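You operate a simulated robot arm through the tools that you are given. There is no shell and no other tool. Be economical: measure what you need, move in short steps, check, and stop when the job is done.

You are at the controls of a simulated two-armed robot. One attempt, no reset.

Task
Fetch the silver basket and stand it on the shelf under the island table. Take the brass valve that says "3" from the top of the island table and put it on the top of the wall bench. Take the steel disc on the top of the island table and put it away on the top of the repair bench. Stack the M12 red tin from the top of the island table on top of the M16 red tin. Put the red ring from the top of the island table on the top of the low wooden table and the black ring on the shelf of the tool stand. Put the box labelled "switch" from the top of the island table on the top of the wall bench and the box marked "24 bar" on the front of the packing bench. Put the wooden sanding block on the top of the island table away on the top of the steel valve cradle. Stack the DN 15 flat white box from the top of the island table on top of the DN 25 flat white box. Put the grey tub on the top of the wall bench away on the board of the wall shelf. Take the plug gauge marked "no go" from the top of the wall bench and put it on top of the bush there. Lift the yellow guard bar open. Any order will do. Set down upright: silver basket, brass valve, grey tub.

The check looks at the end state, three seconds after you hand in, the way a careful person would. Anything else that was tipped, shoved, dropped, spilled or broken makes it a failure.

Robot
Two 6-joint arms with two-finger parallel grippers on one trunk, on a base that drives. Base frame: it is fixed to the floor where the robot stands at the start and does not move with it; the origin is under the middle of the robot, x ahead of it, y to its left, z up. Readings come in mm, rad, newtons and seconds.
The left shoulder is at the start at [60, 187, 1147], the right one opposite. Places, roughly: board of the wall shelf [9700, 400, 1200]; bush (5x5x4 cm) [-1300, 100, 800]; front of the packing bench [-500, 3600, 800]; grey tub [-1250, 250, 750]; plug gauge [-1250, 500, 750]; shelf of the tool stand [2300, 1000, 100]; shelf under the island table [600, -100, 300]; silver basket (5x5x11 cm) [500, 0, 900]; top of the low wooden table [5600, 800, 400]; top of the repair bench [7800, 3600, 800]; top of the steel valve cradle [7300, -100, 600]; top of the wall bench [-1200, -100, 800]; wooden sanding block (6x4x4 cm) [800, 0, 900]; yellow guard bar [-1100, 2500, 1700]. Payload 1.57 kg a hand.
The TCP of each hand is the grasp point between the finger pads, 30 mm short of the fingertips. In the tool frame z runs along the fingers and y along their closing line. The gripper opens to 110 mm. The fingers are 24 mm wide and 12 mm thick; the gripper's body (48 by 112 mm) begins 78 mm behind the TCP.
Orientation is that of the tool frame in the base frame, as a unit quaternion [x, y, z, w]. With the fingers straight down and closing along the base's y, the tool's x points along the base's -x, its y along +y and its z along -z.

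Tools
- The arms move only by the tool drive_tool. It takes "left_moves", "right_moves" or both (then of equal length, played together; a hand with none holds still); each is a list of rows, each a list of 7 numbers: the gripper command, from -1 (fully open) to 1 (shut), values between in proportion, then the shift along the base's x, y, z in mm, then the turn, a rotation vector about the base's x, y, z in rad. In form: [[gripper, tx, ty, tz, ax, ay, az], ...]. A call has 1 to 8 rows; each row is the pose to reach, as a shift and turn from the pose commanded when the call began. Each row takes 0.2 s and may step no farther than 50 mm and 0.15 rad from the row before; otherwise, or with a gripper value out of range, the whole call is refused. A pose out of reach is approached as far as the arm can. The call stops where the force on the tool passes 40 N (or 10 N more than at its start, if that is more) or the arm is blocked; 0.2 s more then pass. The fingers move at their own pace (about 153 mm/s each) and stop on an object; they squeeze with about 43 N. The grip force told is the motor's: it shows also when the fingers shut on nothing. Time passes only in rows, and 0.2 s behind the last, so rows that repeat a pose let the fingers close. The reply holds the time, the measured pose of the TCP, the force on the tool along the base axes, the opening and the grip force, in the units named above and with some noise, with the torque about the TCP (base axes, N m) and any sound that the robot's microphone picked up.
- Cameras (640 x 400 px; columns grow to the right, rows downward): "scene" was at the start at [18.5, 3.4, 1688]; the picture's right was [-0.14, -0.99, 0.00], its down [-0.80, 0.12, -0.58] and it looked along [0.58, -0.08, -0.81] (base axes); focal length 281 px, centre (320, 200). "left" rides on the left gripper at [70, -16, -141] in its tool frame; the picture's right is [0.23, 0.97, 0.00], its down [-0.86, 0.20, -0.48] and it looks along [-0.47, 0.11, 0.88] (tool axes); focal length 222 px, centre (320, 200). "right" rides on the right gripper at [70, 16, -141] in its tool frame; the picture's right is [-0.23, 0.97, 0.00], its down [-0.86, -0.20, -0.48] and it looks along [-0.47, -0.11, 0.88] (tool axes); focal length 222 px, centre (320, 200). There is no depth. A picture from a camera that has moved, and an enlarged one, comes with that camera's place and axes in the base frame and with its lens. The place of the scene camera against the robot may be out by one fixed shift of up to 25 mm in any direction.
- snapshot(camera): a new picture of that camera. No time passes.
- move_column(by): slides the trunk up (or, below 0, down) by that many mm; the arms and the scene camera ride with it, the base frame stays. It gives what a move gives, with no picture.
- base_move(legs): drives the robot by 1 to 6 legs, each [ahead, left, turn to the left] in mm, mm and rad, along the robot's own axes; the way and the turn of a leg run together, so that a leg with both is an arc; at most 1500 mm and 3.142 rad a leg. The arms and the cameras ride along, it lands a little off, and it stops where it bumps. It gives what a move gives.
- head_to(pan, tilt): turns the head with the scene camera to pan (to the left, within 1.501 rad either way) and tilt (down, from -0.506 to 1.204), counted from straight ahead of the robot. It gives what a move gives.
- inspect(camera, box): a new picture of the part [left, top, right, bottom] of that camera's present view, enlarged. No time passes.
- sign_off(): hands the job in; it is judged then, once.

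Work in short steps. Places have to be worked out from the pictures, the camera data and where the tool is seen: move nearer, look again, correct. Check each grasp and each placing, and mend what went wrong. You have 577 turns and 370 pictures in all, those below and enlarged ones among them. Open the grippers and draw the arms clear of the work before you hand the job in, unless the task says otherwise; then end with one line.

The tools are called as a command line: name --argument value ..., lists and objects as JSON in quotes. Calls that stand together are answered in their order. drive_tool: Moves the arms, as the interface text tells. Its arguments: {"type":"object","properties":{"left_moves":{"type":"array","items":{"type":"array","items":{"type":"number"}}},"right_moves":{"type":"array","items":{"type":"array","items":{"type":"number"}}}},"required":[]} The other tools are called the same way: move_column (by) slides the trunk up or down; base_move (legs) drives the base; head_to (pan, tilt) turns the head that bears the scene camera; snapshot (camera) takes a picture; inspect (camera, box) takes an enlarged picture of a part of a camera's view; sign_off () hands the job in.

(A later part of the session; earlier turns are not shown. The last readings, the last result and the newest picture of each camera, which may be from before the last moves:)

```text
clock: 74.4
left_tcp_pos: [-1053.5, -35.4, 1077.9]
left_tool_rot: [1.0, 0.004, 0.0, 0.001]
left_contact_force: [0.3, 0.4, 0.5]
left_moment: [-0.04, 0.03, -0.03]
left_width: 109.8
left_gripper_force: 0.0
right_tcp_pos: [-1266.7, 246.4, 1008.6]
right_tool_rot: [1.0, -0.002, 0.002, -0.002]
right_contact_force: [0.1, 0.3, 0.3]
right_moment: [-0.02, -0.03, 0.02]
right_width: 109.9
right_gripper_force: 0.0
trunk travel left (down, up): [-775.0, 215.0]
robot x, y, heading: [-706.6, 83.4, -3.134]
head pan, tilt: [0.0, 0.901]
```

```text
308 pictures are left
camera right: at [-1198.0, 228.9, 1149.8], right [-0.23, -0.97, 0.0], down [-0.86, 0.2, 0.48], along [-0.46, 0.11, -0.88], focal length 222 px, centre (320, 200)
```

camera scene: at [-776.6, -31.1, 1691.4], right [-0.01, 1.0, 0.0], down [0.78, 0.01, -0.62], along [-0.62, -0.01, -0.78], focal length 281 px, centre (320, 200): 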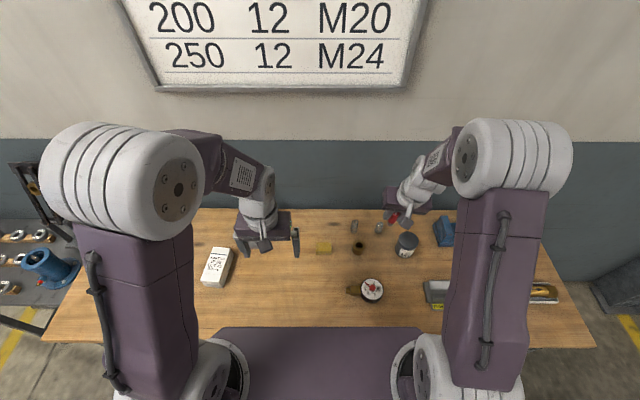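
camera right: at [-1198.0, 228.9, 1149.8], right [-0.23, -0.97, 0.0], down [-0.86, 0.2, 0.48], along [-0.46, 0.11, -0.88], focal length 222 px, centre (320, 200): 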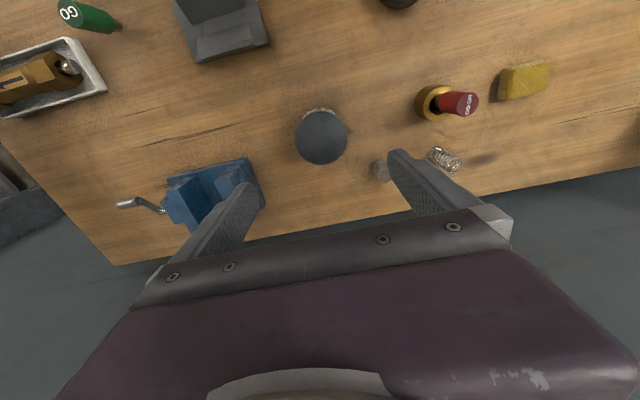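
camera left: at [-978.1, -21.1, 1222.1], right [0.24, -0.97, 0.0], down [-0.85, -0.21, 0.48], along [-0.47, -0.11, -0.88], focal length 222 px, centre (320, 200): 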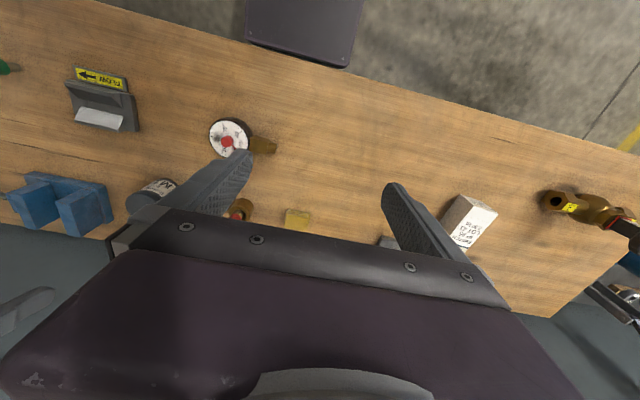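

Tub lid ≈ (-1258,242), Ø65, top ≈868. Descend and grip.

drive_tool --right_moves '[[-1, 8, -4, -45, 0, 0, 0], [-1, 8, -4, -90, 0, 0, 0], [-1, 8, -4, -135, 0, 0, 0], [-1, 8, -4, -168, 0, 0, 0]]'

snapshot --camera "right"

```text
clock: 75.4
left_tcp_pos: [-1055.2, -35.6, 1079.1]
left_tool_rot: [1.0, 0.005, 0.0, 0.0]
left_contact_force: [-0.4, 0.9, 0.6]
left_moment: [-0.02, 0.0, 0.04]
left_width: 110.0
left_gripper_force: 0.1
right_tcp_pos: [-1262.0, 242.2, 841.2]
right_tool_rot: [1.0, -0.001, 0.0, -0.002]
right_contact_force: [-0.2, -0.4, 0.4]
right_moment: [-0.02, -0.03, -0.01]
right_width: 110.1
right_gripper_force: 0.0
trunk travel left (down, up): [-775.0, 215.0]
robot x, y, heading: [-709.2, 85.7, -3.137]
head pan, tilt: [0.0, 0.901]
```

```text
307 pictures are left
camera right: at [-1193.0, 224.5, 981.6], right [-0.23, -0.97, 0.0], down [-0.86, 0.2, 0.48], along [-0.46, 0.11, -0.88], focal length 222 px, centre (320, 200)
```

right: 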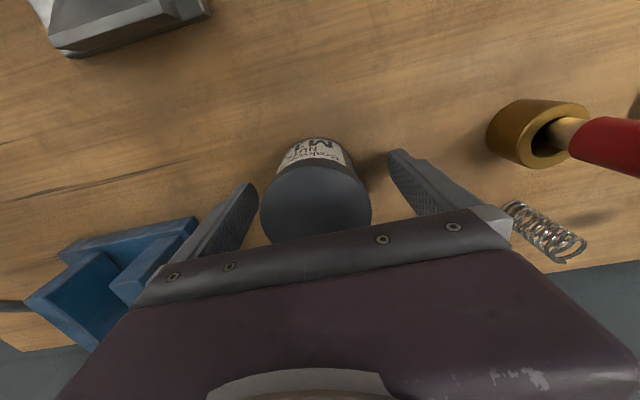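

Tub is between the fingers. Close and lift.

drive_tool --right_moves '[[1, 0, 0, 0, 0, 0, 0], [1, 0, 0, 0, 0, 0, 0], [1, 0, 0, 0, 0, 0, 0], [1, 0, 0, 40, 0, 0, 0], [1, 0, 0, 85, 0, 0, 0], [1, 0, 0, 130, 0, 0, 0], [1, 0, 0, 175, 0, 0, 0], [1, 20, 0, 215, 0, 0, 0]]'

snapshot --camera "right"

```text
clock: 77.2
left_tcp_pos: [-1053.2, -36.5, 1079.8]
left_tool_rot: [1.0, 0.004, -0.001, 0.0]
left_contact_force: [0.7, 0.1, -0.4]
left_moment: [0.01, 0.02, 0.0]
left_width: 110.3
left_gripper_force: 0.1
right_tcp_pos: [-1238.4, 242.0, 1054.6]
right_tool_rot: [1.0, -0.002, 0.001, -0.002]
right_contact_force: [0.5, 0.5, -3.5]
right_moment: [0.01, 0.02, -0.01]
right_width: 63.3
right_gripper_force: 42.7
trunk travel left (down, up): [-775.0, 215.0]
robot x, y, heading: [-710.3, 83.2, -3.139]
head pan, tilt: [0.0, 0.901]
```

```text
306 pictures are left
camera right: at [-1170.1, 225.4, 1196.1], right [-0.23, -0.97, 0.0], down [-0.85, 0.2, 0.48], along [-0.46, 0.11, -0.88], focal length 222 px, centre (320, 200)
```

right: 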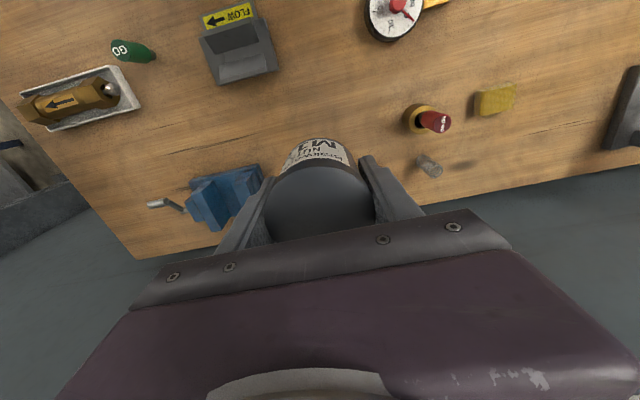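

Tub held. Back off, turn to the island and drive toward the red ring (≈(296,-500)) with the left hand free.

base_move --legs '[[-320, 0, 0], [0, 0, 1.57], [0, 0, 1.57], [0, -700, 0], [320, 0, 0]]'

head_to --pan -0.2 --tilt 0.8

snapshot --camera "scene"

snapshot --camera "left"

```text
clock: 92.3
left_tcp_pos: [293.7, -492.4, 1079.8]
left_tool_rot: [-0.006, 1.0, 0.0, 0.001]
left_contact_force: [0.1, -0.1, 0.2]
left_moment: [0.02, 0.0, -0.05]
left_width: 110.0
left_gripper_force: 0.1
right_tcp_pos: [481.6, -770.5, 1054.2]
right_tool_rot: [0.0, 1.0, -0.003, -0.001]
right_contact_force: [-0.1, 0.0, -3.0]
right_moment: [-0.02, -0.01, 0.01]
right_width: 63.4
right_gripper_force: 43.0
trunk travel left (down, up): [-775.0, 215.0]
robot x, y, heading: [-50.7, -615.9, 0.016]
head pan, tilt: [0.0, 0.901]
```

```text
clock: 93.0
left_tcp_pos: [295.3, -493.1, 1078.7]
left_tool_rot: [-0.006, 1.0, -0.001, 0.0]
left_contact_force: [-0.2, 0.7, 1.4]
left_moment: [-0.01, -0.01, 0.01]
left_width: 110.0
left_gripper_force: 0.1
right_tcp_pos: [483.4, -770.0, 1052.2]
right_tool_rot: [0.0, 1.0, -0.002, -0.002]
right_contact_force: [0.5, -0.7, -2.3]
right_moment: [0.0, 0.01, -0.01]
right_width: 63.3
right_gripper_force: 42.2
trunk travel left (down, up): [-775.0, 215.0]
robot x, y, heading: [-49.1, -615.6, 0.011]
head pan, tilt: [-0.201, 0.799]
```

```text
305 pictures are left
camera scene: at [-21.7, -617.3, 1699.3], right [-0.19, -0.98, 0.0], down [-0.71, 0.13, -0.7], along [0.68, -0.13, -0.72], focal length 281 px, centre (320, 200)
```

scene: 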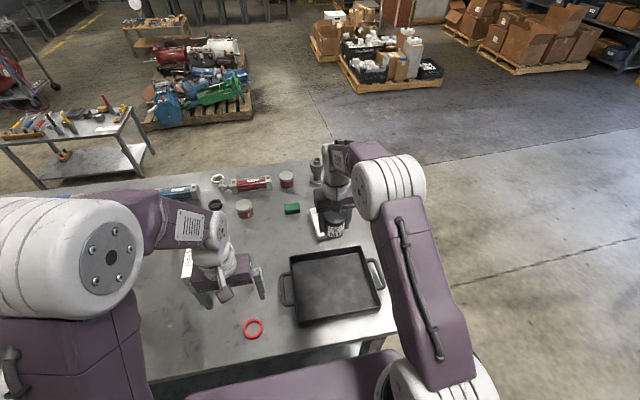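

```text
304 pictures are left
camera left: at [225.6, -509.9, 1220.2], right [-0.24, 0.97, 0.0], down [0.85, 0.21, 0.48], along [0.46, 0.11, -0.88], focal length 222 px, centre (320, 200)
```

left: 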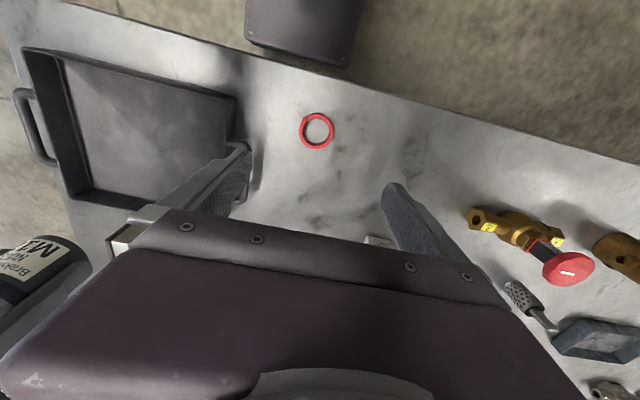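

Red ring at (295,-499), Ø≈54. Descend with fingers at ~85 mm opening.

drive_tool --left_moves '[[-0.55, 0, -6, -45, 0, 0, 0], [-0.55, 0, -6, -90, 0, 0, 0], [-0.55, 0, -6, -135, 0, 0, 0], [-0.55, 0, -6, -165, 0, 0, 0], [-0.55, 0, -6, -180, 0, 0, 0]]'

snapshot --camera "left"

```text
clock: 94.2
left_tcp_pos: [295.1, -501.2, 897.9]
left_tool_rot: [-0.006, 1.0, 0.001, 0.0]
left_contact_force: [0.2, 0.5, -0.1]
left_moment: [-0.03, 0.0, 0.01]
left_width: 85.1
left_gripper_force: 0.0
right_tcp_pos: [483.0, -769.5, 1053.7]
right_tool_rot: [0.0, 1.0, -0.003, -0.002]
right_contact_force: [-0.9, 0.2, -2.4]
right_moment: [0.0, 0.0, 0.04]
right_width: 63.5
right_gripper_force: 42.4
trunk travel left (down, up): [-775.0, 215.0]
robot x, y, heading: [-47.8, -614.2, 0.012]
head pan, tilt: [-0.201, 0.799]
```

```text
303 pictures are left
camera left: at [225.2, -518.4, 1039.9], right [-0.24, 0.97, 0.0], down [0.85, 0.21, 0.48], along [0.46, 0.11, -0.88], focal length 222 px, centre (320, 200)
```

left: 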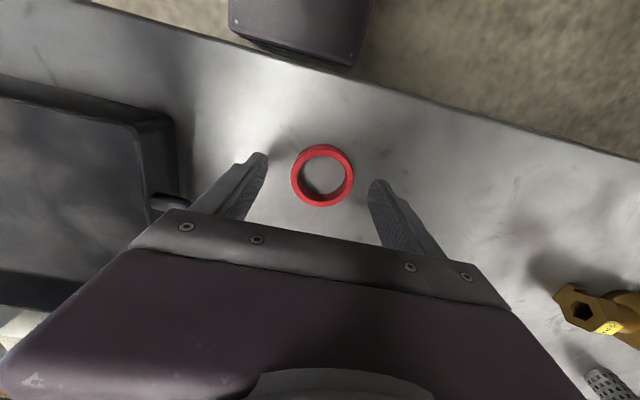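

Centre fine; go down slowly to the table.

drive_tool --left_moves '[[-0.55, 3, 3, -5, 0, 0, 0], [-0.55, 3, 3, -10, 0, 0, 0], [-0.55, 3, 3, -14, 0, 0, 0], [-0.55, 3, 3, -17, 0, 0, 0], [-0.55, 3, 3, -20, 0, 0, 0]]'

```text
clock: 95.4
left_tcp_pos: [297.0, -495.5, 879.6]
left_tool_rot: [-0.006, 1.0, 0.0, 0.002]
left_contact_force: [1.7, 3.3, 21.4]
left_moment: [0.32, 0.22, -0.11]
left_width: 85.3
left_gripper_force: 0.1
right_tcp_pos: [482.2, -770.8, 1054.5]
right_tool_rot: [0.0, 1.0, -0.001, 0.0]
right_contact_force: [-0.3, 0.0, -3.1]
right_moment: [0.03, 0.01, 0.02]
right_width: 63.2
right_gripper_force: 43.3
trunk travel left (down, up): [-775.0, 215.0]
robot x, y, heading: [-45.7, -618.9, 0.007]
head pan, tilt: [-0.201, 0.799]
```

Touching (table z≈850). Back off 3 mm, close, lift.

drive_tool --left_moves '[[-0.55, 0, 0, 4, 0, 0, 0], [1, 0, 0, 4, 0, 0, 0], [1, 0, 0, 4, 0, 0, 0], [1, 0, 0, 4, 0, 0, 0], [1, 0, 0, 40, 0, 0, 0], [1, 0, 0, 85, 0, 0, 0], [1, 0, 0, 130, 0, 0, 0], [1, 0, 0, 175, 0, 0, 0]]'

snapshot --camera "left"

```text
clock: 97.2
left_tcp_pos: [298.4, -496.8, 1055.9]
left_tool_rot: [-0.006, 1.0, 0.0, 0.001]
left_contact_force: [-0.1, -0.5, -1.0]
left_moment: [-0.02, -0.05, 0.02]
left_width: 51.2
left_gripper_force: 43.2
right_tcp_pos: [481.6, -770.4, 1053.7]
right_tool_rot: [-0.001, 1.0, -0.001, -0.001]
right_contact_force: [-1.0, 0.2, -1.6]
right_moment: [0.02, 0.02, -0.02]
right_width: 63.4
right_gripper_force: 43.0
trunk travel left (down, up): [-775.0, 215.0]
robot x, y, heading: [-47.3, -613.9, 0.013]
head pan, tilt: [-0.201, 0.799]
```

```text
302 pictures are left
camera left: at [227.6, -514.4, 1197.9], right [-0.24, 0.97, 0.0], down [0.85, 0.21, 0.48], along [0.47, 0.11, -0.88], focal length 222 px, centre (320, 200)
```

left: 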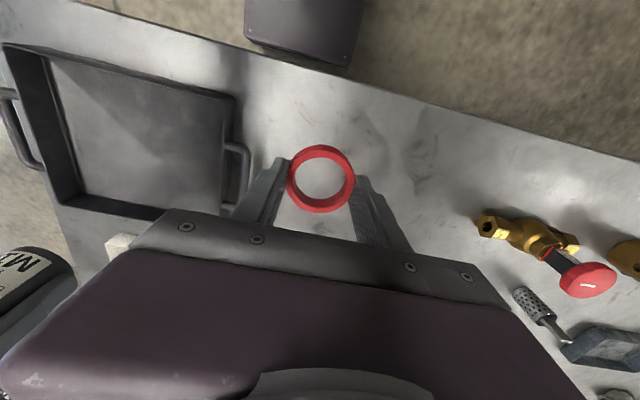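

Red ring held. Route: around the right (−y) side of the island and down the aisle at y≈-1150. Drive the first part and look.

base_move --legs '[[-250, 0, 0], [0, -580, -0.012], [1500, 0, 0], [1500, 0, 0]]'

head_to --pan 0.2 --tilt 0.25

snapshot --camera "scene"

```text
clock: 116.1
left_tcp_pos: [3063.3, -1019.7, 1055.1]
left_tool_rot: [-0.025, 1.0, 0.0, -0.001]
left_contact_force: [0.7, 0.1, -0.9]
left_moment: [-0.02, 0.03, 0.0]
left_width: 50.2
left_gripper_force: 43.1
right_tcp_pos: [3258.1, -1285.9, 1053.8]
right_tool_rot: [-0.018, 1.0, -0.001, -0.001]
right_contact_force: [-0.5, 0.2, -1.6]
right_moment: [-0.01, 0.0, -0.02]
right_width: 63.1
right_gripper_force: 43.1
trunk travel left (down, up): [-775.0, 215.0]
robot x, y, heading: [2720.5, -1149.6, 0.052]
head pan, tilt: [-0.201, 0.799]
```

```text
clock: 117.0
left_tcp_pos: [3063.3, -1020.4, 1055.0]
left_tool_rot: [-0.025, 1.0, 0.0, 0.0]
left_contact_force: [-0.3, -0.2, -0.8]
left_moment: [0.04, -0.03, 0.0]
left_width: 50.2
left_gripper_force: 43.0
right_tcp_pos: [3256.3, -1286.3, 1053.8]
right_tool_rot: [-0.018, 1.0, -0.002, -0.001]
right_contact_force: [-0.4, 0.0, -2.1]
right_moment: [0.03, 0.0, -0.03]
right_width: 63.2
right_gripper_force: 42.5
trunk travel left (down, up): [-775.0, 215.0]
robot x, y, heading: [2719.9, -1150.7, 0.047]
head pan, tilt: [0.201, 0.25]
```

```text
301 pictures are left
camera scene: at [2757.3, -1116.8, 1748.3], right [0.25, -0.97, 0.0], down [-0.24, -0.06, -0.97], along [0.94, 0.24, -0.25], focal length 281 px, centre (320, 200)
```

scene: 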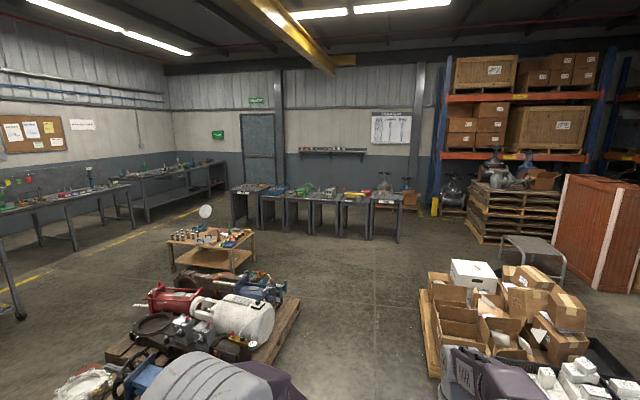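

Corridor between the machine pallet (y>-440) and the box pallet (y<-1490) is clear. Drive through at y≈-930 and turn toward the low wooden table.

base_move --legs '[[0, 210, -0.05], [1500, 0, 0], [1430, 0, 0], [0, 0, 1.57]]'

head_to --pan 0.0 --tilt 0.45

snapshot --camera "scene"

```text
clock: 136.2
left_tcp_pos: [5502.1, -578.9, 1055.1]
left_tool_rot: [0.715, -0.699, 0.0, 0.0]
left_contact_force: [0.0, 0.3, -0.6]
left_moment: [-0.01, 0.02, 0.02]
left_width: 50.1
left_gripper_force: 43.3
right_tcp_pos: [5772.7, -394.2, 1053.1]
right_tool_rot: [0.711, -0.703, 0.003, 0.0]
right_contact_force: [-0.5, -0.5, -2.3]
right_moment: [-0.01, -0.01, 0.0]
right_width: 63.4
right_gripper_force: 43.4
trunk travel left (down, up): [-775.0, 215.0]
robot x, y, heading: [5623.0, -926.3, 1.595]
head pan, tilt: [0.201, 0.25]
```

```text
clock: 136.9
left_tcp_pos: [5500.8, -578.8, 1055.4]
left_tool_rot: [0.716, -0.698, 0.0, 0.0]
left_contact_force: [-0.8, 0.1, -0.7]
left_moment: [-0.02, 0.03, 0.0]
left_width: 50.1
left_gripper_force: 42.8
right_tcp_pos: [5772.0, -392.8, 1053.1]
right_tool_rot: [0.711, -0.703, 0.001, 0.0]
right_contact_force: [-0.2, -0.3, -2.5]
right_moment: [0.0, 0.02, 0.03]
right_width: 63.4
right_gripper_force: 42.8
trunk travel left (down, up): [-775.0, 215.0]
robot x, y, heading: [5621.0, -926.1, 1.594]
head pan, tilt: [0.0, 0.45]
```

```text
300 pictures are left
camera scene: at [5628.3, -879.7, 1729.8], right [1.0, 0.02, 0.0], down [0.01, -0.43, -0.9], along [-0.02, 0.9, -0.43], focal length 281 px, centre (320, 200)
```

scene: 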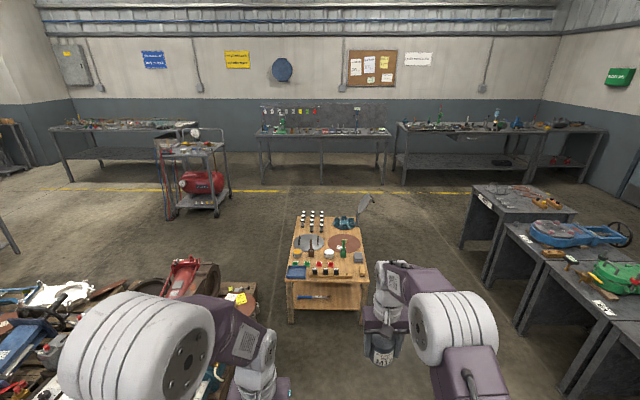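

Zoom on the low wooden table to find a free patch.

inspect --camera "scene" --box '[270, 190, 390, 320]'

```text
3.08 times, centred on (330, 255) of scene
camera zoom: at [5628.3, -879.7, 1729.8], right [1.0, 0.02, 0.0], down [0.01, -0.43, -0.9], along [-0.02, 0.9, -0.43], focal length 866 px, centre (289, 31)
```

zoom: 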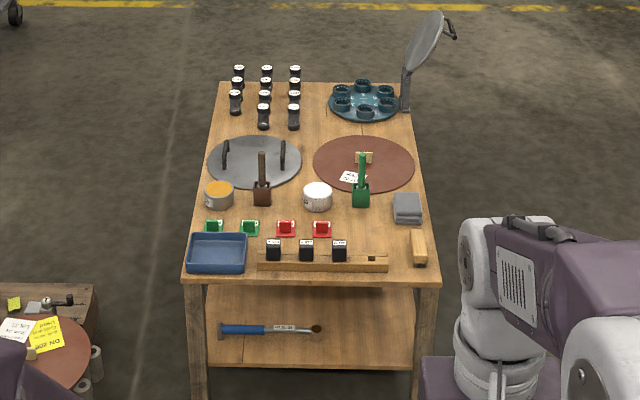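

There is a free patch at about (5800,812). Drive to put the left hand near it, staying clear of the table front.

base_move --legs '[[0, -280, -0.022], [1180, 0, 0]]'

head_to --pan 0.2 --tilt 0.95

snapshot --camera "scene"

snapshot --camera "left"

```text
clock: 144.5
left_tcp_pos: [5794.8, 609.2, 1055.9]
left_tool_rot: [-0.705, 0.709, 0.0, 0.0]
left_contact_force: [0.7, 0.3, 0.5]
left_moment: [0.02, 0.01, 0.02]
left_width: 49.9
left_gripper_force: 42.4
right_tcp_pos: [6072.1, 787.1, 1053.3]
right_tool_rot: [-0.701, 0.713, -0.001, 0.0]
right_contact_force: [0.1, -0.2, -2.7]
right_moment: [0.02, 0.01, -0.02]
right_width: 63.3
right_gripper_force: 42.1
trunk travel left (down, up): [-775.0, 215.0]
robot x, y, heading: [5904.1, 260.7, 1.566]
head pan, tilt: [0.0, 0.45]
```

```text
clock: 145.4
left_tcp_pos: [5795.1, 609.0, 1054.9]
left_tool_rot: [-0.705, 0.709, 0.0, 0.0]
left_contact_force: [-0.2, 0.1, 0.3]
left_moment: [-0.02, 0.02, 0.0]
left_width: 50.4
left_gripper_force: 42.6
right_tcp_pos: [6072.0, 787.4, 1052.9]
right_tool_rot: [-0.7, 0.714, -0.003, 0.0]
right_contact_force: [-0.1, -0.2, -1.6]
right_moment: [-0.01, -0.02, -0.02]
right_width: 63.3
right_gripper_force: 43.0
trunk travel left (down, up): [-775.0, 215.0]
robot x, y, heading: [5910.5, 262.3, 1.564]
head pan, tilt: [0.201, 0.949]
```

```text
298 pictures are left
camera scene: at [5898.7, 285.2, 1687.9], right [0.98, 0.19, 0.0], down [0.16, -0.8, -0.58], along [-0.11, 0.57, -0.81], focal length 281 px, centre (320, 200)
```

scene: 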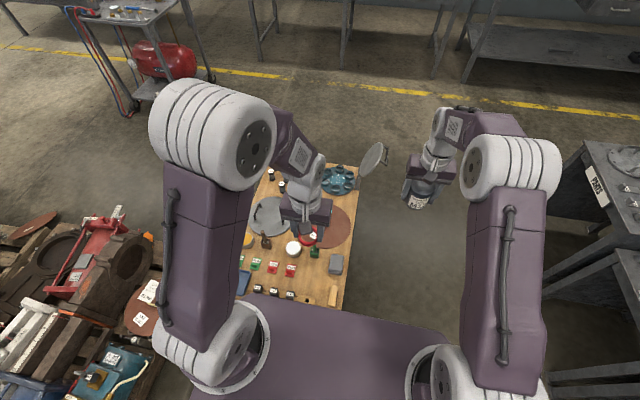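

```text
297 pictures are left
camera left: at [5810.3, 539.5, 1197.0], right [-0.97, -0.22, 0.0], down [-0.2, 0.86, 0.48], along [-0.11, 0.47, -0.88], focal length 222 px, centre (320, 200)
```

left: 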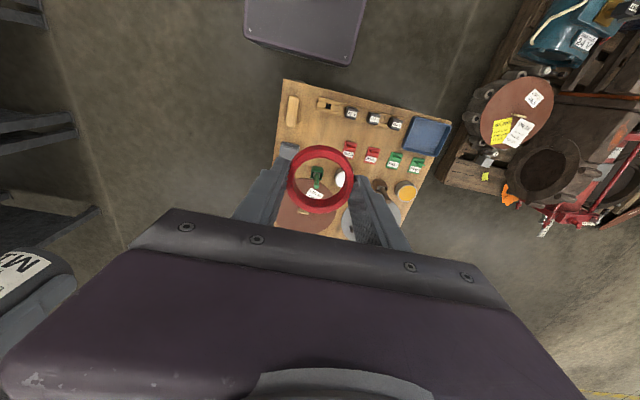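

Lower the trunk 380 mm for a nearer look.

move_column --by -380

snapshot --camera "left"

```text
clock: 149.1
left_tcp_pos: [5794.3, 608.7, 675.4]
left_tool_rot: [-0.705, 0.709, 0.0, 0.0]
left_contact_force: [-0.1, -0.6, -0.3]
left_moment: [0.01, 0.01, -0.01]
left_width: 50.0
left_gripper_force: 43.5
right_tcp_pos: [6071.9, 788.2, 673.6]
right_tool_rot: [-0.701, 0.713, -0.002, 0.001]
right_contact_force: [-0.5, 0.2, -2.2]
right_moment: [0.01, 0.01, -0.05]
right_width: 63.4
right_gripper_force: 43.1
trunk travel left (down, up): [-395.0, 595.0]
robot x, y, heading: [5905.4, 257.2, 1.567]
head pan, tilt: [0.201, 0.949]
```

```text
296 pictures are left
camera left: at [5810.2, 539.3, 817.1], right [-0.97, -0.22, 0.0], down [-0.2, 0.86, 0.48], along [-0.11, 0.47, -0.88], focal length 222 px, centre (320, 200)
```

left: 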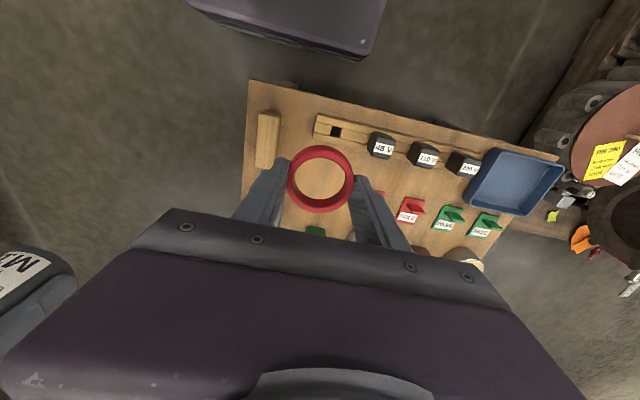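

Target free centre ≈ (5768,702), table z≈425. Move over it and lower most of the way, then look.

drive_tool --left_moves '[[1, -13, 46, 0, 0, 0, 0], [1, -26, 92, 0, 0, 0, 0], [1, -26, 93, -45, 0, 0, 0], [1, -26, 93, -90, 0, 0, 0], [1, -26, 93, -130, 0, 0, 0]]'

snapshot --camera "left"

snapshot --camera "scene"

```text
clock: 150.3
left_tcp_pos: [5767.7, 704.0, 545.3]
left_tool_rot: [-0.706, 0.708, 0.0, 0.0]
left_contact_force: [-0.1, -0.1, -0.1]
left_moment: [-0.04, 0.02, -0.02]
left_width: 50.1
left_gripper_force: 42.7
right_tcp_pos: [6071.5, 786.5, 674.1]
right_tool_rot: [-0.701, 0.713, -0.002, 0.0]
right_contact_force: [-0.3, 0.4, -2.8]
right_moment: [0.01, 0.03, -0.02]
right_width: 63.4
right_gripper_force: 43.6
trunk travel left (down, up): [-395.0, 595.0]
robot x, y, heading: [5907.3, 258.9, 1.563]
head pan, tilt: [0.201, 0.949]
```

```text
295 pictures are left
camera left: at [5783.0, 634.8, 686.6], right [-0.97, -0.22, 0.0], down [-0.2, 0.86, 0.48], along [-0.11, 0.47, -0.88], focal length 222 px, centre (320, 200)
```

left: 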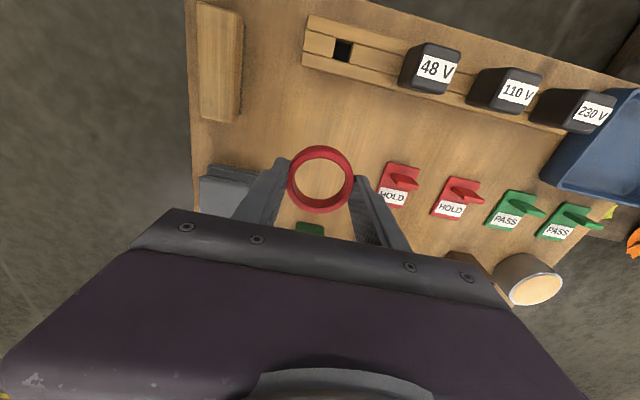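

```text
294 pictures are left
camera scene: at [5898.4, 285.6, 1307.8], right [0.98, 0.19, 0.0], down [0.16, -0.8, -0.58], along [-0.11, 0.57, -0.81], focal length 281 px, centre (320, 200)
```

scene: 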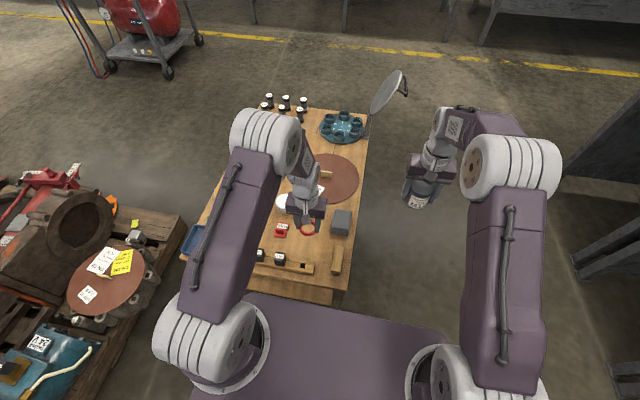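

Clear. Lower with slow final steps until contact.

drive_tool --left_moves '[[1, 0, -8, -40, 0, 0, 0], [1, 0, -8, -65, 0, 0, 0], [1, 0, -8, -75, 0, 0, 0], [1, 0, -8, -82, 0, 0, 0], [1, 0, -8, -87, 0, 0, 0], [1, 0, -8, -92, 0, 0, 0], [1, 0, -8, -97, 0, 0, 0], [1, 0, -8, -102, 0, 0, 0]]'

```text
clock: 152.0
left_tcp_pos: [5769.0, 694.6, 449.9]
left_tool_rot: [-0.707, 0.708, 0.003, 0.002]
left_contact_force: [-0.7, -9.9, 33.1]
left_moment: [-0.38, -0.78, -0.07]
left_width: 50.1
left_gripper_force: 42.9
right_tcp_pos: [6072.1, 785.0, 675.5]
right_tool_rot: [-0.701, 0.713, -0.001, 0.001]
right_contact_force: [1.1, -0.2, -2.5]
right_moment: [-0.02, 0.01, 0.0]
right_width: 63.4
right_gripper_force: 42.8
trunk travel left (down, up): [-395.0, 595.0]
robot x, y, heading: [5905.1, 261.3, 1.571]
head pan, tilt: [0.201, 0.949]
stopped in row 8 (left hand): the force on the tool passed its limit (the readings are from after the stop); the commanded pose is now the measured one
```

Contact at z≈450. Ease up slightly, release and rise.

drive_tool --left_moves '[[1, 0, 0, 2, 0, 0, 0], [0, 0, 0, 2, 0, 0, 0], [-0.2, 0, 0, 2, 0, 0, 0], [-0.2, 0, 0, 30, 0, 0, 0], [-0.2, 0, 0, 75, 0, 0, 0], [-0.2, 0, 0, 120, 0, 0, 0], [-0.2, 0, 0, 165, 0, 0, 0], [-0.2, 0, -40, 190, 0, 0, 0]]'

snapshot --camera "left"

```text
clock: 153.8
left_tcp_pos: [5768.2, 655.9, 637.0]
left_tool_rot: [-0.706, 0.708, 0.003, 0.002]
left_contact_force: [0.2, -0.1, 0.6]
left_moment: [0.04, 0.02, -0.04]
left_width: 65.9
left_gripper_force: 0.1
right_tcp_pos: [6070.4, 786.9, 674.9]
right_tool_rot: [-0.701, 0.713, -0.002, 0.0]
right_contact_force: [0.0, -0.3, -2.3]
right_moment: [0.01, -0.02, -0.01]
right_width: 63.4
right_gripper_force: 42.9
trunk travel left (down, up): [-395.0, 595.0]
robot x, y, heading: [5905.0, 259.9, 1.567]
head pan, tilt: [0.201, 0.949]
```

```text
293 pictures are left
camera left: at [5784.6, 585.1, 778.9], right [-0.97, -0.22, 0.0], down [-0.2, 0.85, 0.48], along [-0.11, 0.47, -0.88], focal length 222 px, centre (320, 200)
```

left: 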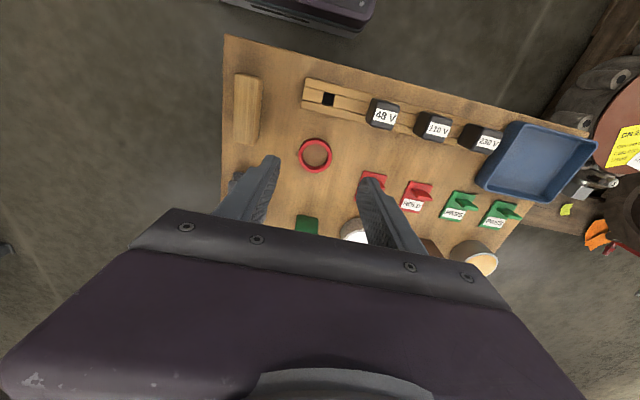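

Ring is down well. Raise the trunk and drive up the aisle beside the low table, then toward the far wall.

move_column --by 380

base_move --legs '[[-60, 0, 0], [0, -480, 0], [1500, 0, 0], [600, 0, 0], [0, 0, -1.57]]'

head_to --pan -0.3 --tilt 0.25

snapshot --camera "scene"

```text
clock: 157.5
left_tcp_pos: [5768.8, 656.1, 1017.6]
left_tool_rot: [-0.706, 0.708, 0.002, 0.001]
left_contact_force: [-0.4, -0.5, -0.5]
left_moment: [0.02, -0.01, 0.0]
left_width: 65.9
left_gripper_force: 0.1
right_tcp_pos: [6072.8, 789.0, 1052.5]
right_tool_rot: [-0.702, 0.713, -0.003, 0.0]
right_contact_force: [0.9, -0.6, -2.8]
right_moment: [0.0, 0.0, 0.02]
right_width: 63.3
right_gripper_force: 43.4
trunk travel left (down, up): [-775.0, 215.0]
robot x, y, heading: [5907.7, 259.2, 1.569]
head pan, tilt: [0.201, 0.949]
```

```text
clock: 174.8
left_tcp_pos: [6773.5, 2460.9, 1016.7]
left_tool_rot: [-0.008, 1.0, 0.0, 0.003]
left_contact_force: [-0.3, -0.3, -0.3]
left_moment: [-0.01, -0.03, -0.03]
left_width: 65.9
left_gripper_force: 0.1
right_tcp_pos: [6910.8, 2163.3, 1053.7]
right_tool_rot: [-0.003, 1.0, -0.001, -0.001]
right_contact_force: [-0.7, 0.3, -2.1]
right_moment: [-0.04, 0.0, 0.0]
right_width: 63.1
right_gripper_force: 42.8
trunk travel left (down, up): [-775.0, 215.0]
robot x, y, heading: [6378.5, 2315.0, 0.019]
head pan, tilt: [0.201, 0.949]
```

```text
clock: 175.9
left_tcp_pos: [6772.6, 2461.9, 1017.0]
left_tool_rot: [-0.009, 1.0, 0.0, 0.002]
left_contact_force: [-0.4, 0.2, -0.3]
left_moment: [-0.01, 0.0, -0.03]
left_width: 66.2
left_gripper_force: 0.0
right_tcp_pos: [6909.3, 2161.7, 1054.1]
right_tool_rot: [-0.003, 1.0, -0.001, -0.001]
right_contact_force: [-0.5, 0.1, -3.0]
right_moment: [-0.02, 0.02, -0.01]
right_width: 63.3
right_gripper_force: 42.7
trunk travel left (down, up): [-775.0, 215.0]
robot x, y, heading: [6378.8, 2316.1, 0.017]
head pan, tilt: [-0.3, 0.25]
```

```text
292 pictures are left
camera scene: at [6414.6, 2302.1, 1748.3], right [-0.28, -0.96, 0.0], down [-0.24, 0.07, -0.97], along [0.93, -0.27, -0.25], focal length 281 px, centre (320, 200)
```

scene: 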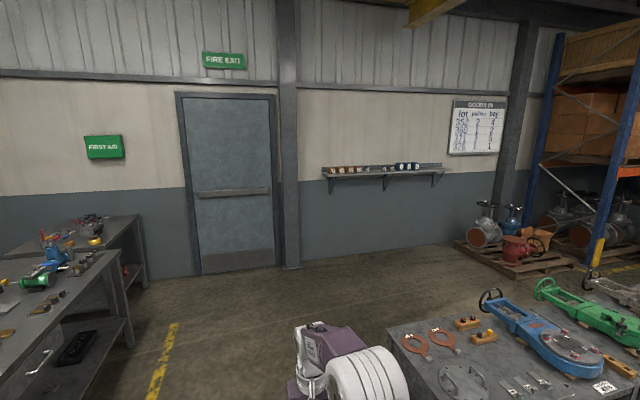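

The wall shelf is ahead right. Drive on along the aisle then approach the shelf.

base_move --legs '[[1500, 0, -0.017], [850, 0, 0], [0, -1500, 0]]'

move_column --by 215

head_to --pan -0.2 --tilt 0.45

snapshot --camera "scene"

```text
clock: 194.4
left_tcp_pos: [9139.6, 993.7, 1016.4]
left_tool_rot: [-0.009, 1.0, 0.0, 0.002]
left_contact_force: [0.3, 0.7, -0.5]
left_moment: [-0.04, -0.03, 0.03]
left_width: 66.3
left_gripper_force: 0.1
right_tcp_pos: [9278.0, 694.0, 1054.2]
right_tool_rot: [-0.003, 1.0, -0.001, -0.002]
right_contact_force: [-0.3, -0.1, -2.4]
right_moment: [0.0, 0.02, -0.01]
right_width: 63.2
right_gripper_force: 43.1
trunk travel left (down, up): [-775.0, 215.0]
robot x, y, heading: [8746.9, 846.5, 0.019]
head pan, tilt: [-0.3, 0.25]
```

```text
clock: 196.7
left_tcp_pos: [9140.1, 992.2, 1231.4]
left_tool_rot: [-0.009, 1.0, 0.0, 0.002]
left_contact_force: [0.6, -0.6, -0.2]
left_moment: [0.0, 0.02, 0.02]
left_width: 65.8
left_gripper_force: 0.2
right_tcp_pos: [9277.0, 693.8, 1268.1]
right_tool_rot: [-0.004, 1.0, -0.002, -0.001]
right_contact_force: [0.4, -0.1, -2.3]
right_moment: [0.01, 0.0, 0.01]
right_width: 63.5
right_gripper_force: 42.8
trunk travel left (down, up): [-990.0, 0.0]
robot x, y, heading: [8742.4, 846.4, 0.023]
head pan, tilt: [-0.3, 0.25]
```

```text
clock: 197.4
left_tcp_pos: [9139.6, 991.5, 1232.3]
left_tool_rot: [-0.009, 1.0, 0.0, 0.002]
left_contact_force: [-0.5, 0.2, 0.8]
left_moment: [0.01, 0.01, 0.01]
left_width: 66.0
left_gripper_force: 0.0
right_tcp_pos: [9278.5, 693.2, 1268.9]
right_tool_rot: [-0.005, 1.0, -0.002, -0.001]
right_contact_force: [0.3, -0.7, -2.8]
right_moment: [-0.01, -0.02, -0.02]
right_width: 63.2
right_gripper_force: 43.2
trunk travel left (down, up): [-990.0, 0.0]
robot x, y, heading: [8747.8, 845.7, 0.019]
head pan, tilt: [-0.201, 0.45]
```

```text
291 pictures are left
camera scene: at [8782.9, 841.6, 1944.8], right [-0.18, -0.98, 0.0], down [-0.43, 0.08, -0.9], along [0.89, -0.16, -0.44], focal length 281 px, centre (320, 200)
```

scene: 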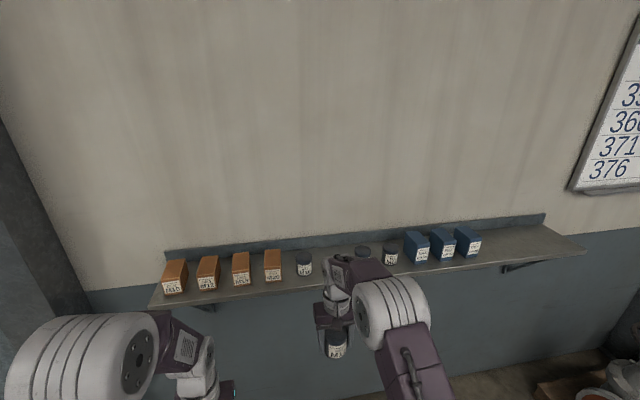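

Free board space at the right end, around (9675,-185). Raise the hand, strafe there and approach halfway.

drive_tool --right_moves '[[1, 0, 0, 40, 0, 0, 0], [1, 0, 0, 80, 0, 0, 0]]'

base_move --legs '[[0, -870, -0.02], [250, 0, 0]]'

snapshot --camera "scene"

snapshot --camera "right"

```text
clock: 198.0
left_tcp_pos: [9138.9, 992.2, 1231.7]
left_tool_rot: [-0.009, 1.0, 0.0, 0.002]
left_contact_force: [-0.3, -0.8, 0.2]
left_moment: [0.0, -0.01, -0.01]
left_width: 66.0
left_gripper_force: 0.0
right_tcp_pos: [9276.0, 690.0, 1348.0]
right_tool_rot: [-0.003, 1.0, -0.001, -0.002]
right_contact_force: [0.0, -0.4, -2.7]
right_moment: [-0.03, 0.0, 0.0]
right_width: 63.2
right_gripper_force: 43.1
trunk travel left (down, up): [-990.0, 0.0]
robot x, y, heading: [8744.7, 845.8, 0.02]
head pan, tilt: [-0.201, 0.45]
```

```text
clock: 204.1
left_tcp_pos: [9397.2, 107.0, 1233.3]
left_tool_rot: [-0.002, 1.0, 0.0, 0.004]
left_contact_force: [-0.5, -0.4, 0.4]
left_moment: [-0.02, -0.06, -0.01]
left_width: 65.9
left_gripper_force: 0.1
right_tcp_pos: [9529.0, -196.5, 1349.2]
right_tool_rot: [0.004, 1.0, -0.001, 0.001]
right_contact_force: [-0.5, -0.4, -2.8]
right_moment: [0.01, -0.04, -0.01]
right_width: 63.2
right_gripper_force: 43.3
trunk travel left (down, up): [-990.0, 0.0]
robot x, y, heading: [9004.2, -34.3, 0.003]
head pan, tilt: [-0.201, 0.45]
```

```text
290 pictures are left
camera scene: at [9034.1, -36.9, 1944.9], right [-0.2, -0.98, 0.0], down [-0.42, 0.09, -0.9], along [0.88, -0.18, -0.43], focal length 281 px, centre (320, 200)
```

scene: 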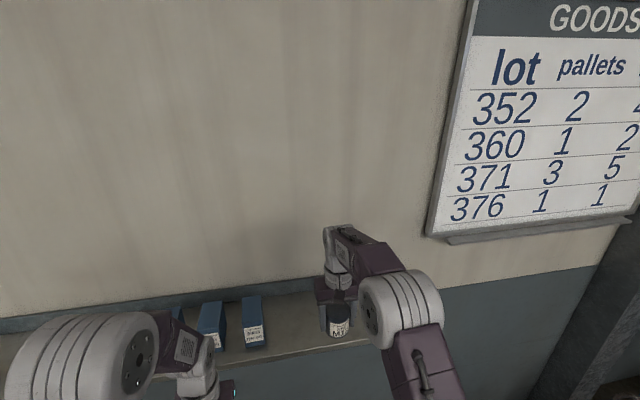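

```text
289 pictures are left
camera right: at [9457.8, -178.3, 1492.4], right [0.24, 0.97, 0.0], down [0.85, -0.21, 0.48], along [0.47, -0.12, -0.88], focal length 222 px, centre (320, 200)
```

right: 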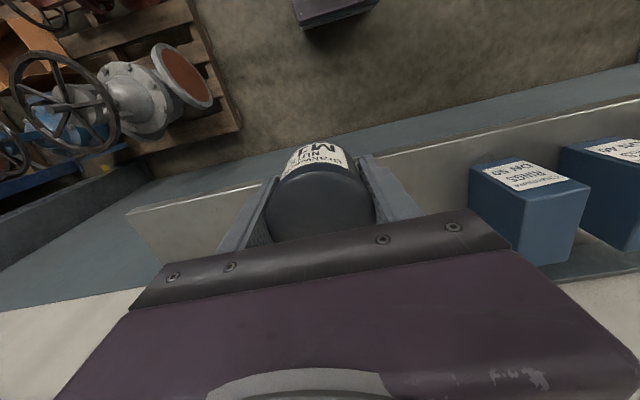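

Shelf front edge x≈9568, blue boxes end y≈-50. Advance 135 mm and lower.

base_move --legs '[[135, 0, 0]]'

drive_tool --right_moves '[[1, 0, 0, -40, 0, 0, 0], [1, 0, 0, -65, 0, 0, 0]]'

snapshot --camera "right"

snapshot --camera "left"

```text
clock: 205.4
left_tcp_pos: [9533.4, 110.0, 1233.1]
left_tool_rot: [-0.002, 1.0, 0.001, 0.005]
left_contact_force: [-0.5, -0.6, 0.4]
left_moment: [-0.01, -0.04, 0.03]
left_width: 66.0
left_gripper_force: 0.1
right_tcp_pos: [9666.3, -195.3, 1351.9]
right_tool_rot: [0.004, 1.0, -0.001, 0.001]
right_contact_force: [-0.1, -0.4, -2.2]
right_moment: [0.02, -0.02, -0.01]
right_width: 63.2
right_gripper_force: 43.5
trunk travel left (down, up): [-990.0, 0.0]
robot x, y, heading: [9141.2, -29.9, 0.009]
head pan, tilt: [-0.201, 0.45]
```

```text
clock: 206.0
left_tcp_pos: [9536.3, 108.6, 1231.9]
left_tool_rot: [-0.003, 1.0, 0.0, 0.002]
left_contact_force: [-0.4, -0.2, 0.2]
left_moment: [0.06, -0.02, -0.02]
left_width: 66.1
left_gripper_force: 0.0
right_tcp_pos: [9670.8, -195.1, 1284.8]
right_tool_rot: [0.004, 1.0, -0.003, -0.001]
right_contact_force: [-0.2, 0.4, -2.4]
right_moment: [0.01, -0.03, -0.01]
right_width: 63.3
right_gripper_force: 42.6
trunk travel left (down, up): [-990.0, 0.0]
robot x, y, heading: [9148.4, -33.1, 0.005]
head pan, tilt: [-0.201, 0.45]
```

```text
288 pictures are left
camera right: at [9600.2, -178.9, 1427.1], right [0.23, 0.97, 0.0], down [0.85, -0.2, 0.48], along [0.46, -0.11, -0.88], focal length 222 px, centre (320, 200)
```

right: 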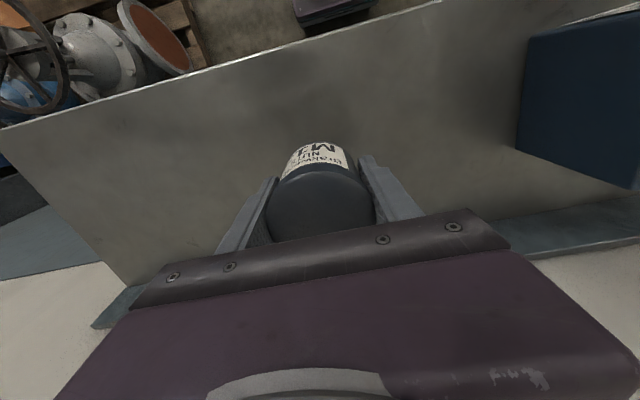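

```text
287 pictures are left
camera left: at [9465.2, 92.2, 1373.9], right [-0.23, 0.97, 0.0], down [0.85, 0.2, 0.48], along [0.47, 0.11, -0.88], focal length 222 px, centre (320, 200)
```

left: 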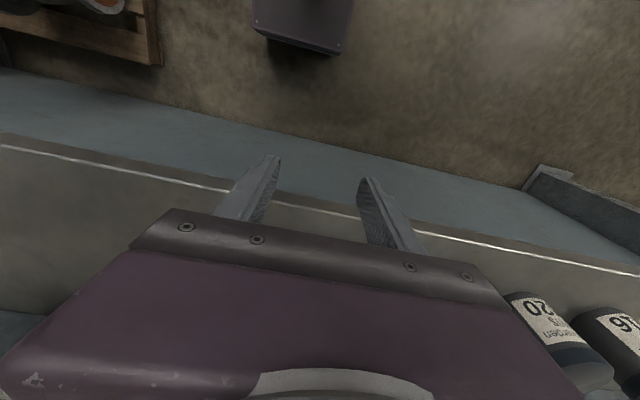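

Tub is over the board. Lower slowly to contact.

drive_tool --right_moves '[[1, 0, 0, -15, 0, 0, 0], [1, 0, 0, -25, 0, 0, 0], [1, 0, 0, -31, 0, 0, 0], [1, 0, 0, -36, 0, 0, 0], [1, 0, 0, -41, 0, 0, 0], [1, 0, 0, -46, 0, 0, 0], [1, 0, 0, -51, 0, 0, 0], [1, 0, 0, -56, 0, 0, 0]]'

```text
clock: 207.6
left_tcp_pos: [9536.8, 109.9, 1232.6]
left_tool_rot: [-0.004, 1.0, 0.0, 0.004]
left_contact_force: [0.1, -0.1, 0.9]
left_moment: [-0.02, -0.01, -0.03]
left_width: 66.1
left_gripper_force: 0.0
right_tcp_pos: [9672.6, -194.3, 1242.8]
right_tool_rot: [0.004, 1.0, -0.002, 0.006]
right_contact_force: [-7.5, -1.1, 17.4]
right_moment: [0.2, 0.74, 0.11]
right_width: 63.5
right_gripper_force: 43.1
trunk travel left (down, up): [-990.0, 0.0]
robot x, y, heading: [9143.1, -32.2, 0.007]
head pan, tilt: [-0.201, 0.45]
stopped in row 7 (right hand): the force on the tool passed its limit (the readings are from after the stop); the commanded pose is now the measured one
```

Contact at 1243 as expected (bottom 1202). Release gently and rise.

drive_tool --right_moves '[[0.4, 0, 0, 1, 0, 0, 0], [-0.2, 0, 0, 1, 0, 0, 0], [-0.6, 0, 0, 1, 0, 0, 0], [-0.6, 0, 0, 30, 0, 0, 0], [-0.6, 0, 0, 70, 0, 0, 0], [-0.6, 0, 0, 115, 0, 0, 0], [-0.6, -20, 0, 150, 0, 0, 0]]'

snapshot --camera "right"

```text
clock: 209.2
left_tcp_pos: [9536.3, 108.7, 1234.0]
left_tool_rot: [-0.002, 1.0, 0.0, 0.003]
left_contact_force: [-0.8, 0.2, 1.0]
left_moment: [0.01, -0.01, 0.01]
left_width: 65.9
left_gripper_force: 0.0
right_tcp_pos: [9652.9, -194.4, 1389.4]
right_tool_rot: [0.004, 1.0, -0.002, 0.007]
right_contact_force: [-1.1, 0.6, -0.3]
right_moment: [0.0, -0.02, 0.01]
right_width: 88.0
right_gripper_force: 0.1
trunk travel left (down, up): [-990.0, 0.0]
robot x, y, heading: [9143.5, -32.8, 0.011]
head pan, tilt: [-0.201, 0.45]
```

```text
286 pictures are left
camera right: at [9580.8, -177.5, 1529.8], right [0.23, 0.97, 0.0], down [0.85, -0.2, 0.49], along [0.48, -0.12, -0.87], focal length 222 px, centre (320, 200)
```

right: 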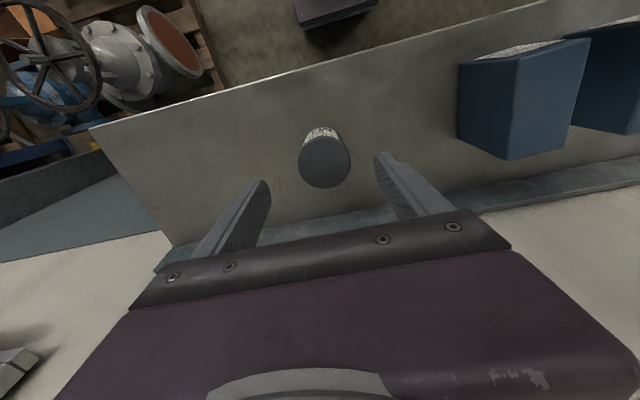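

Tub stands on the shelf. Back out, retract the hands and retrace the path (facing the steel benches to see the valve cradle on the way).

base_move --legs '[[-400, 0, 0], [0, 1500, -0.01], [0, 850, 0], [-1500, 0, 0], [-860, 0, 0]]'

drive_tool --right_moves '[[-1, -45, 0, 0, 0, 0, 0], [-1, -90, 0, 0, 0, 0, 0], [-1, -135, 0, 0, 0, 0, 0], [-1, -175, 0, 0, 0, 0, 0]]' --left_moves '[[-1, -20, 0, 40, 0, 0, 0], [-1, -40, 0, 80, 0, 0, 0], [-1, -40, 0, 110, 0, 0, 0], [-1, -40, 0, 150, 0, 0, 0]]'

head_to --pan -0.6 --tilt 0.6

snapshot --camera "scene"

head_to --pan 0.7 --tilt 0.4

snapshot --camera "scene"

```text
clock: 234.0
left_tcp_pos: [6787.9, 2486.1, 1232.3]
left_tool_rot: [0.009, 1.0, 0.0, 0.001]
left_contact_force: [0.2, -0.4, 0.3]
left_moment: [-0.01, 0.01, -0.04]
left_width: 66.3
left_gripper_force: 0.0
right_tcp_pos: [6899.3, 2179.9, 1387.8]
right_tool_rot: [0.015, 1.0, -0.003, 0.005]
right_contact_force: [0.5, -0.2, -0.2]
right_moment: [0.02, -0.01, 0.0]
right_width: 88.4
right_gripper_force: 0.2
trunk travel left (down, up): [-990.0, 0.0]
robot x, y, heading: [6388.9, 2352.3, -0.018]
head pan, tilt: [-0.201, 0.45]
```

```text
clock: 235.0
left_tcp_pos: [6743.9, 2488.3, 1382.9]
left_tool_rot: [0.009, 1.0, -0.001, 0.002]
left_contact_force: [-0.6, -0.2, 0.0]
left_moment: [0.03, -0.04, -0.04]
left_width: 110.1
left_gripper_force: 0.1
right_tcp_pos: [6719.7, 2182.0, 1387.4]
right_tool_rot: [0.015, 1.0, -0.002, 0.007]
right_contact_force: [-0.1, 0.6, 0.4]
right_moment: [-0.05, 0.0, -0.04]
right_width: 110.3
right_gripper_force: 0.0
trunk travel left (down, up): [-990.0, 0.0]
robot x, y, heading: [6388.3, 2353.7, -0.021]
head pan, tilt: [-0.201, 0.45]
```

```text
clock: 235.9
left_tcp_pos: [6744.7, 2486.7, 1380.9]
left_tool_rot: [0.009, 1.0, -0.001, 0.002]
left_contact_force: [-0.5, 0.3, -0.5]
left_moment: [0.01, 0.0, 0.0]
left_width: 109.9
left_gripper_force: 0.1
right_tcp_pos: [6723.1, 2180.4, 1388.9]
right_tool_rot: [0.015, 1.0, -0.001, 0.006]
right_contact_force: [0.1, -1.5, -0.4]
right_moment: [0.04, 0.0, -0.02]
right_width: 109.9
right_gripper_force: 0.1
trunk travel left (down, up): [-990.0, 0.0]
robot x, y, heading: [6388.3, 2351.8, -0.024]
head pan, tilt: [-0.6, 0.6]
```

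```text
285 pictures are left
camera scene: at [6405.5, 2318.0, 1931.3], right [-0.58, -0.82, 0.0], down [-0.46, 0.33, -0.83], along [0.67, -0.48, -0.56], focal length 281 px, centre (320, 200)
```

scene: 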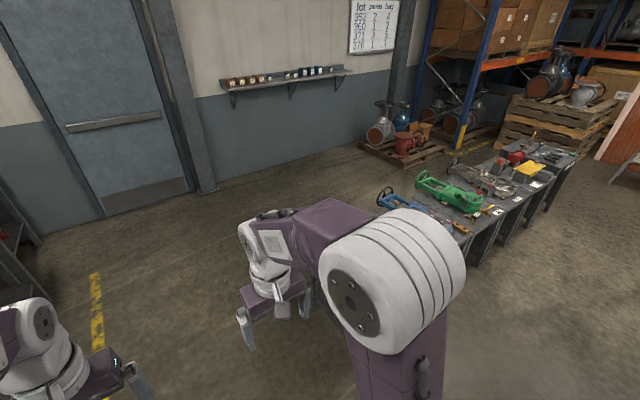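

```text
clock: 237.3
left_tcp_pos: [6746.7, 2488.3, 1379.7]
left_tool_rot: [0.008, 1.0, 0.0, 0.001]
left_contact_force: [1.1, 0.3, 0.1]
left_moment: [0.0, 0.0, -0.04]
left_width: 110.2
left_gripper_force: 0.1
right_tcp_pos: [6721.8, 2181.2, 1389.4]
right_tool_rot: [0.014, 1.0, -0.001, 0.006]
right_contact_force: [0.1, -0.5, 0.1]
right_moment: [-0.03, 0.02, -0.01]
right_width: 109.9
right_gripper_force: 0.1
trunk travel left (down, up): [-990.0, 0.0]
robot x, y, heading: [6388.3, 2358.4, -0.012]
head pan, tilt: [0.7, 0.4]
```

```text
284 pictures are left
camera scene: at [6406.5, 2427.6, 1949.4], right [0.63, -0.78, 0.0], down [-0.3, -0.25, -0.92], along [0.72, 0.58, -0.39], focal length 281 px, centre (320, 200)
```

scene: 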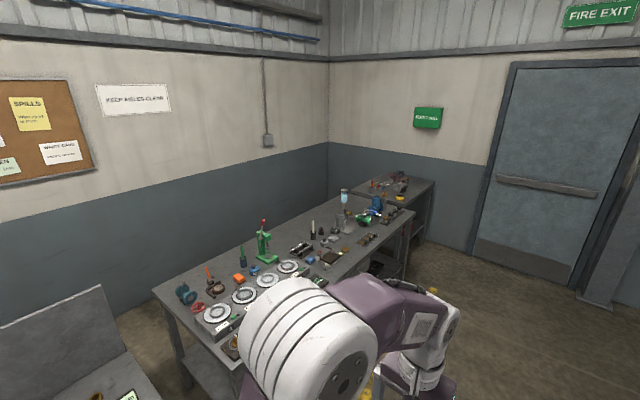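

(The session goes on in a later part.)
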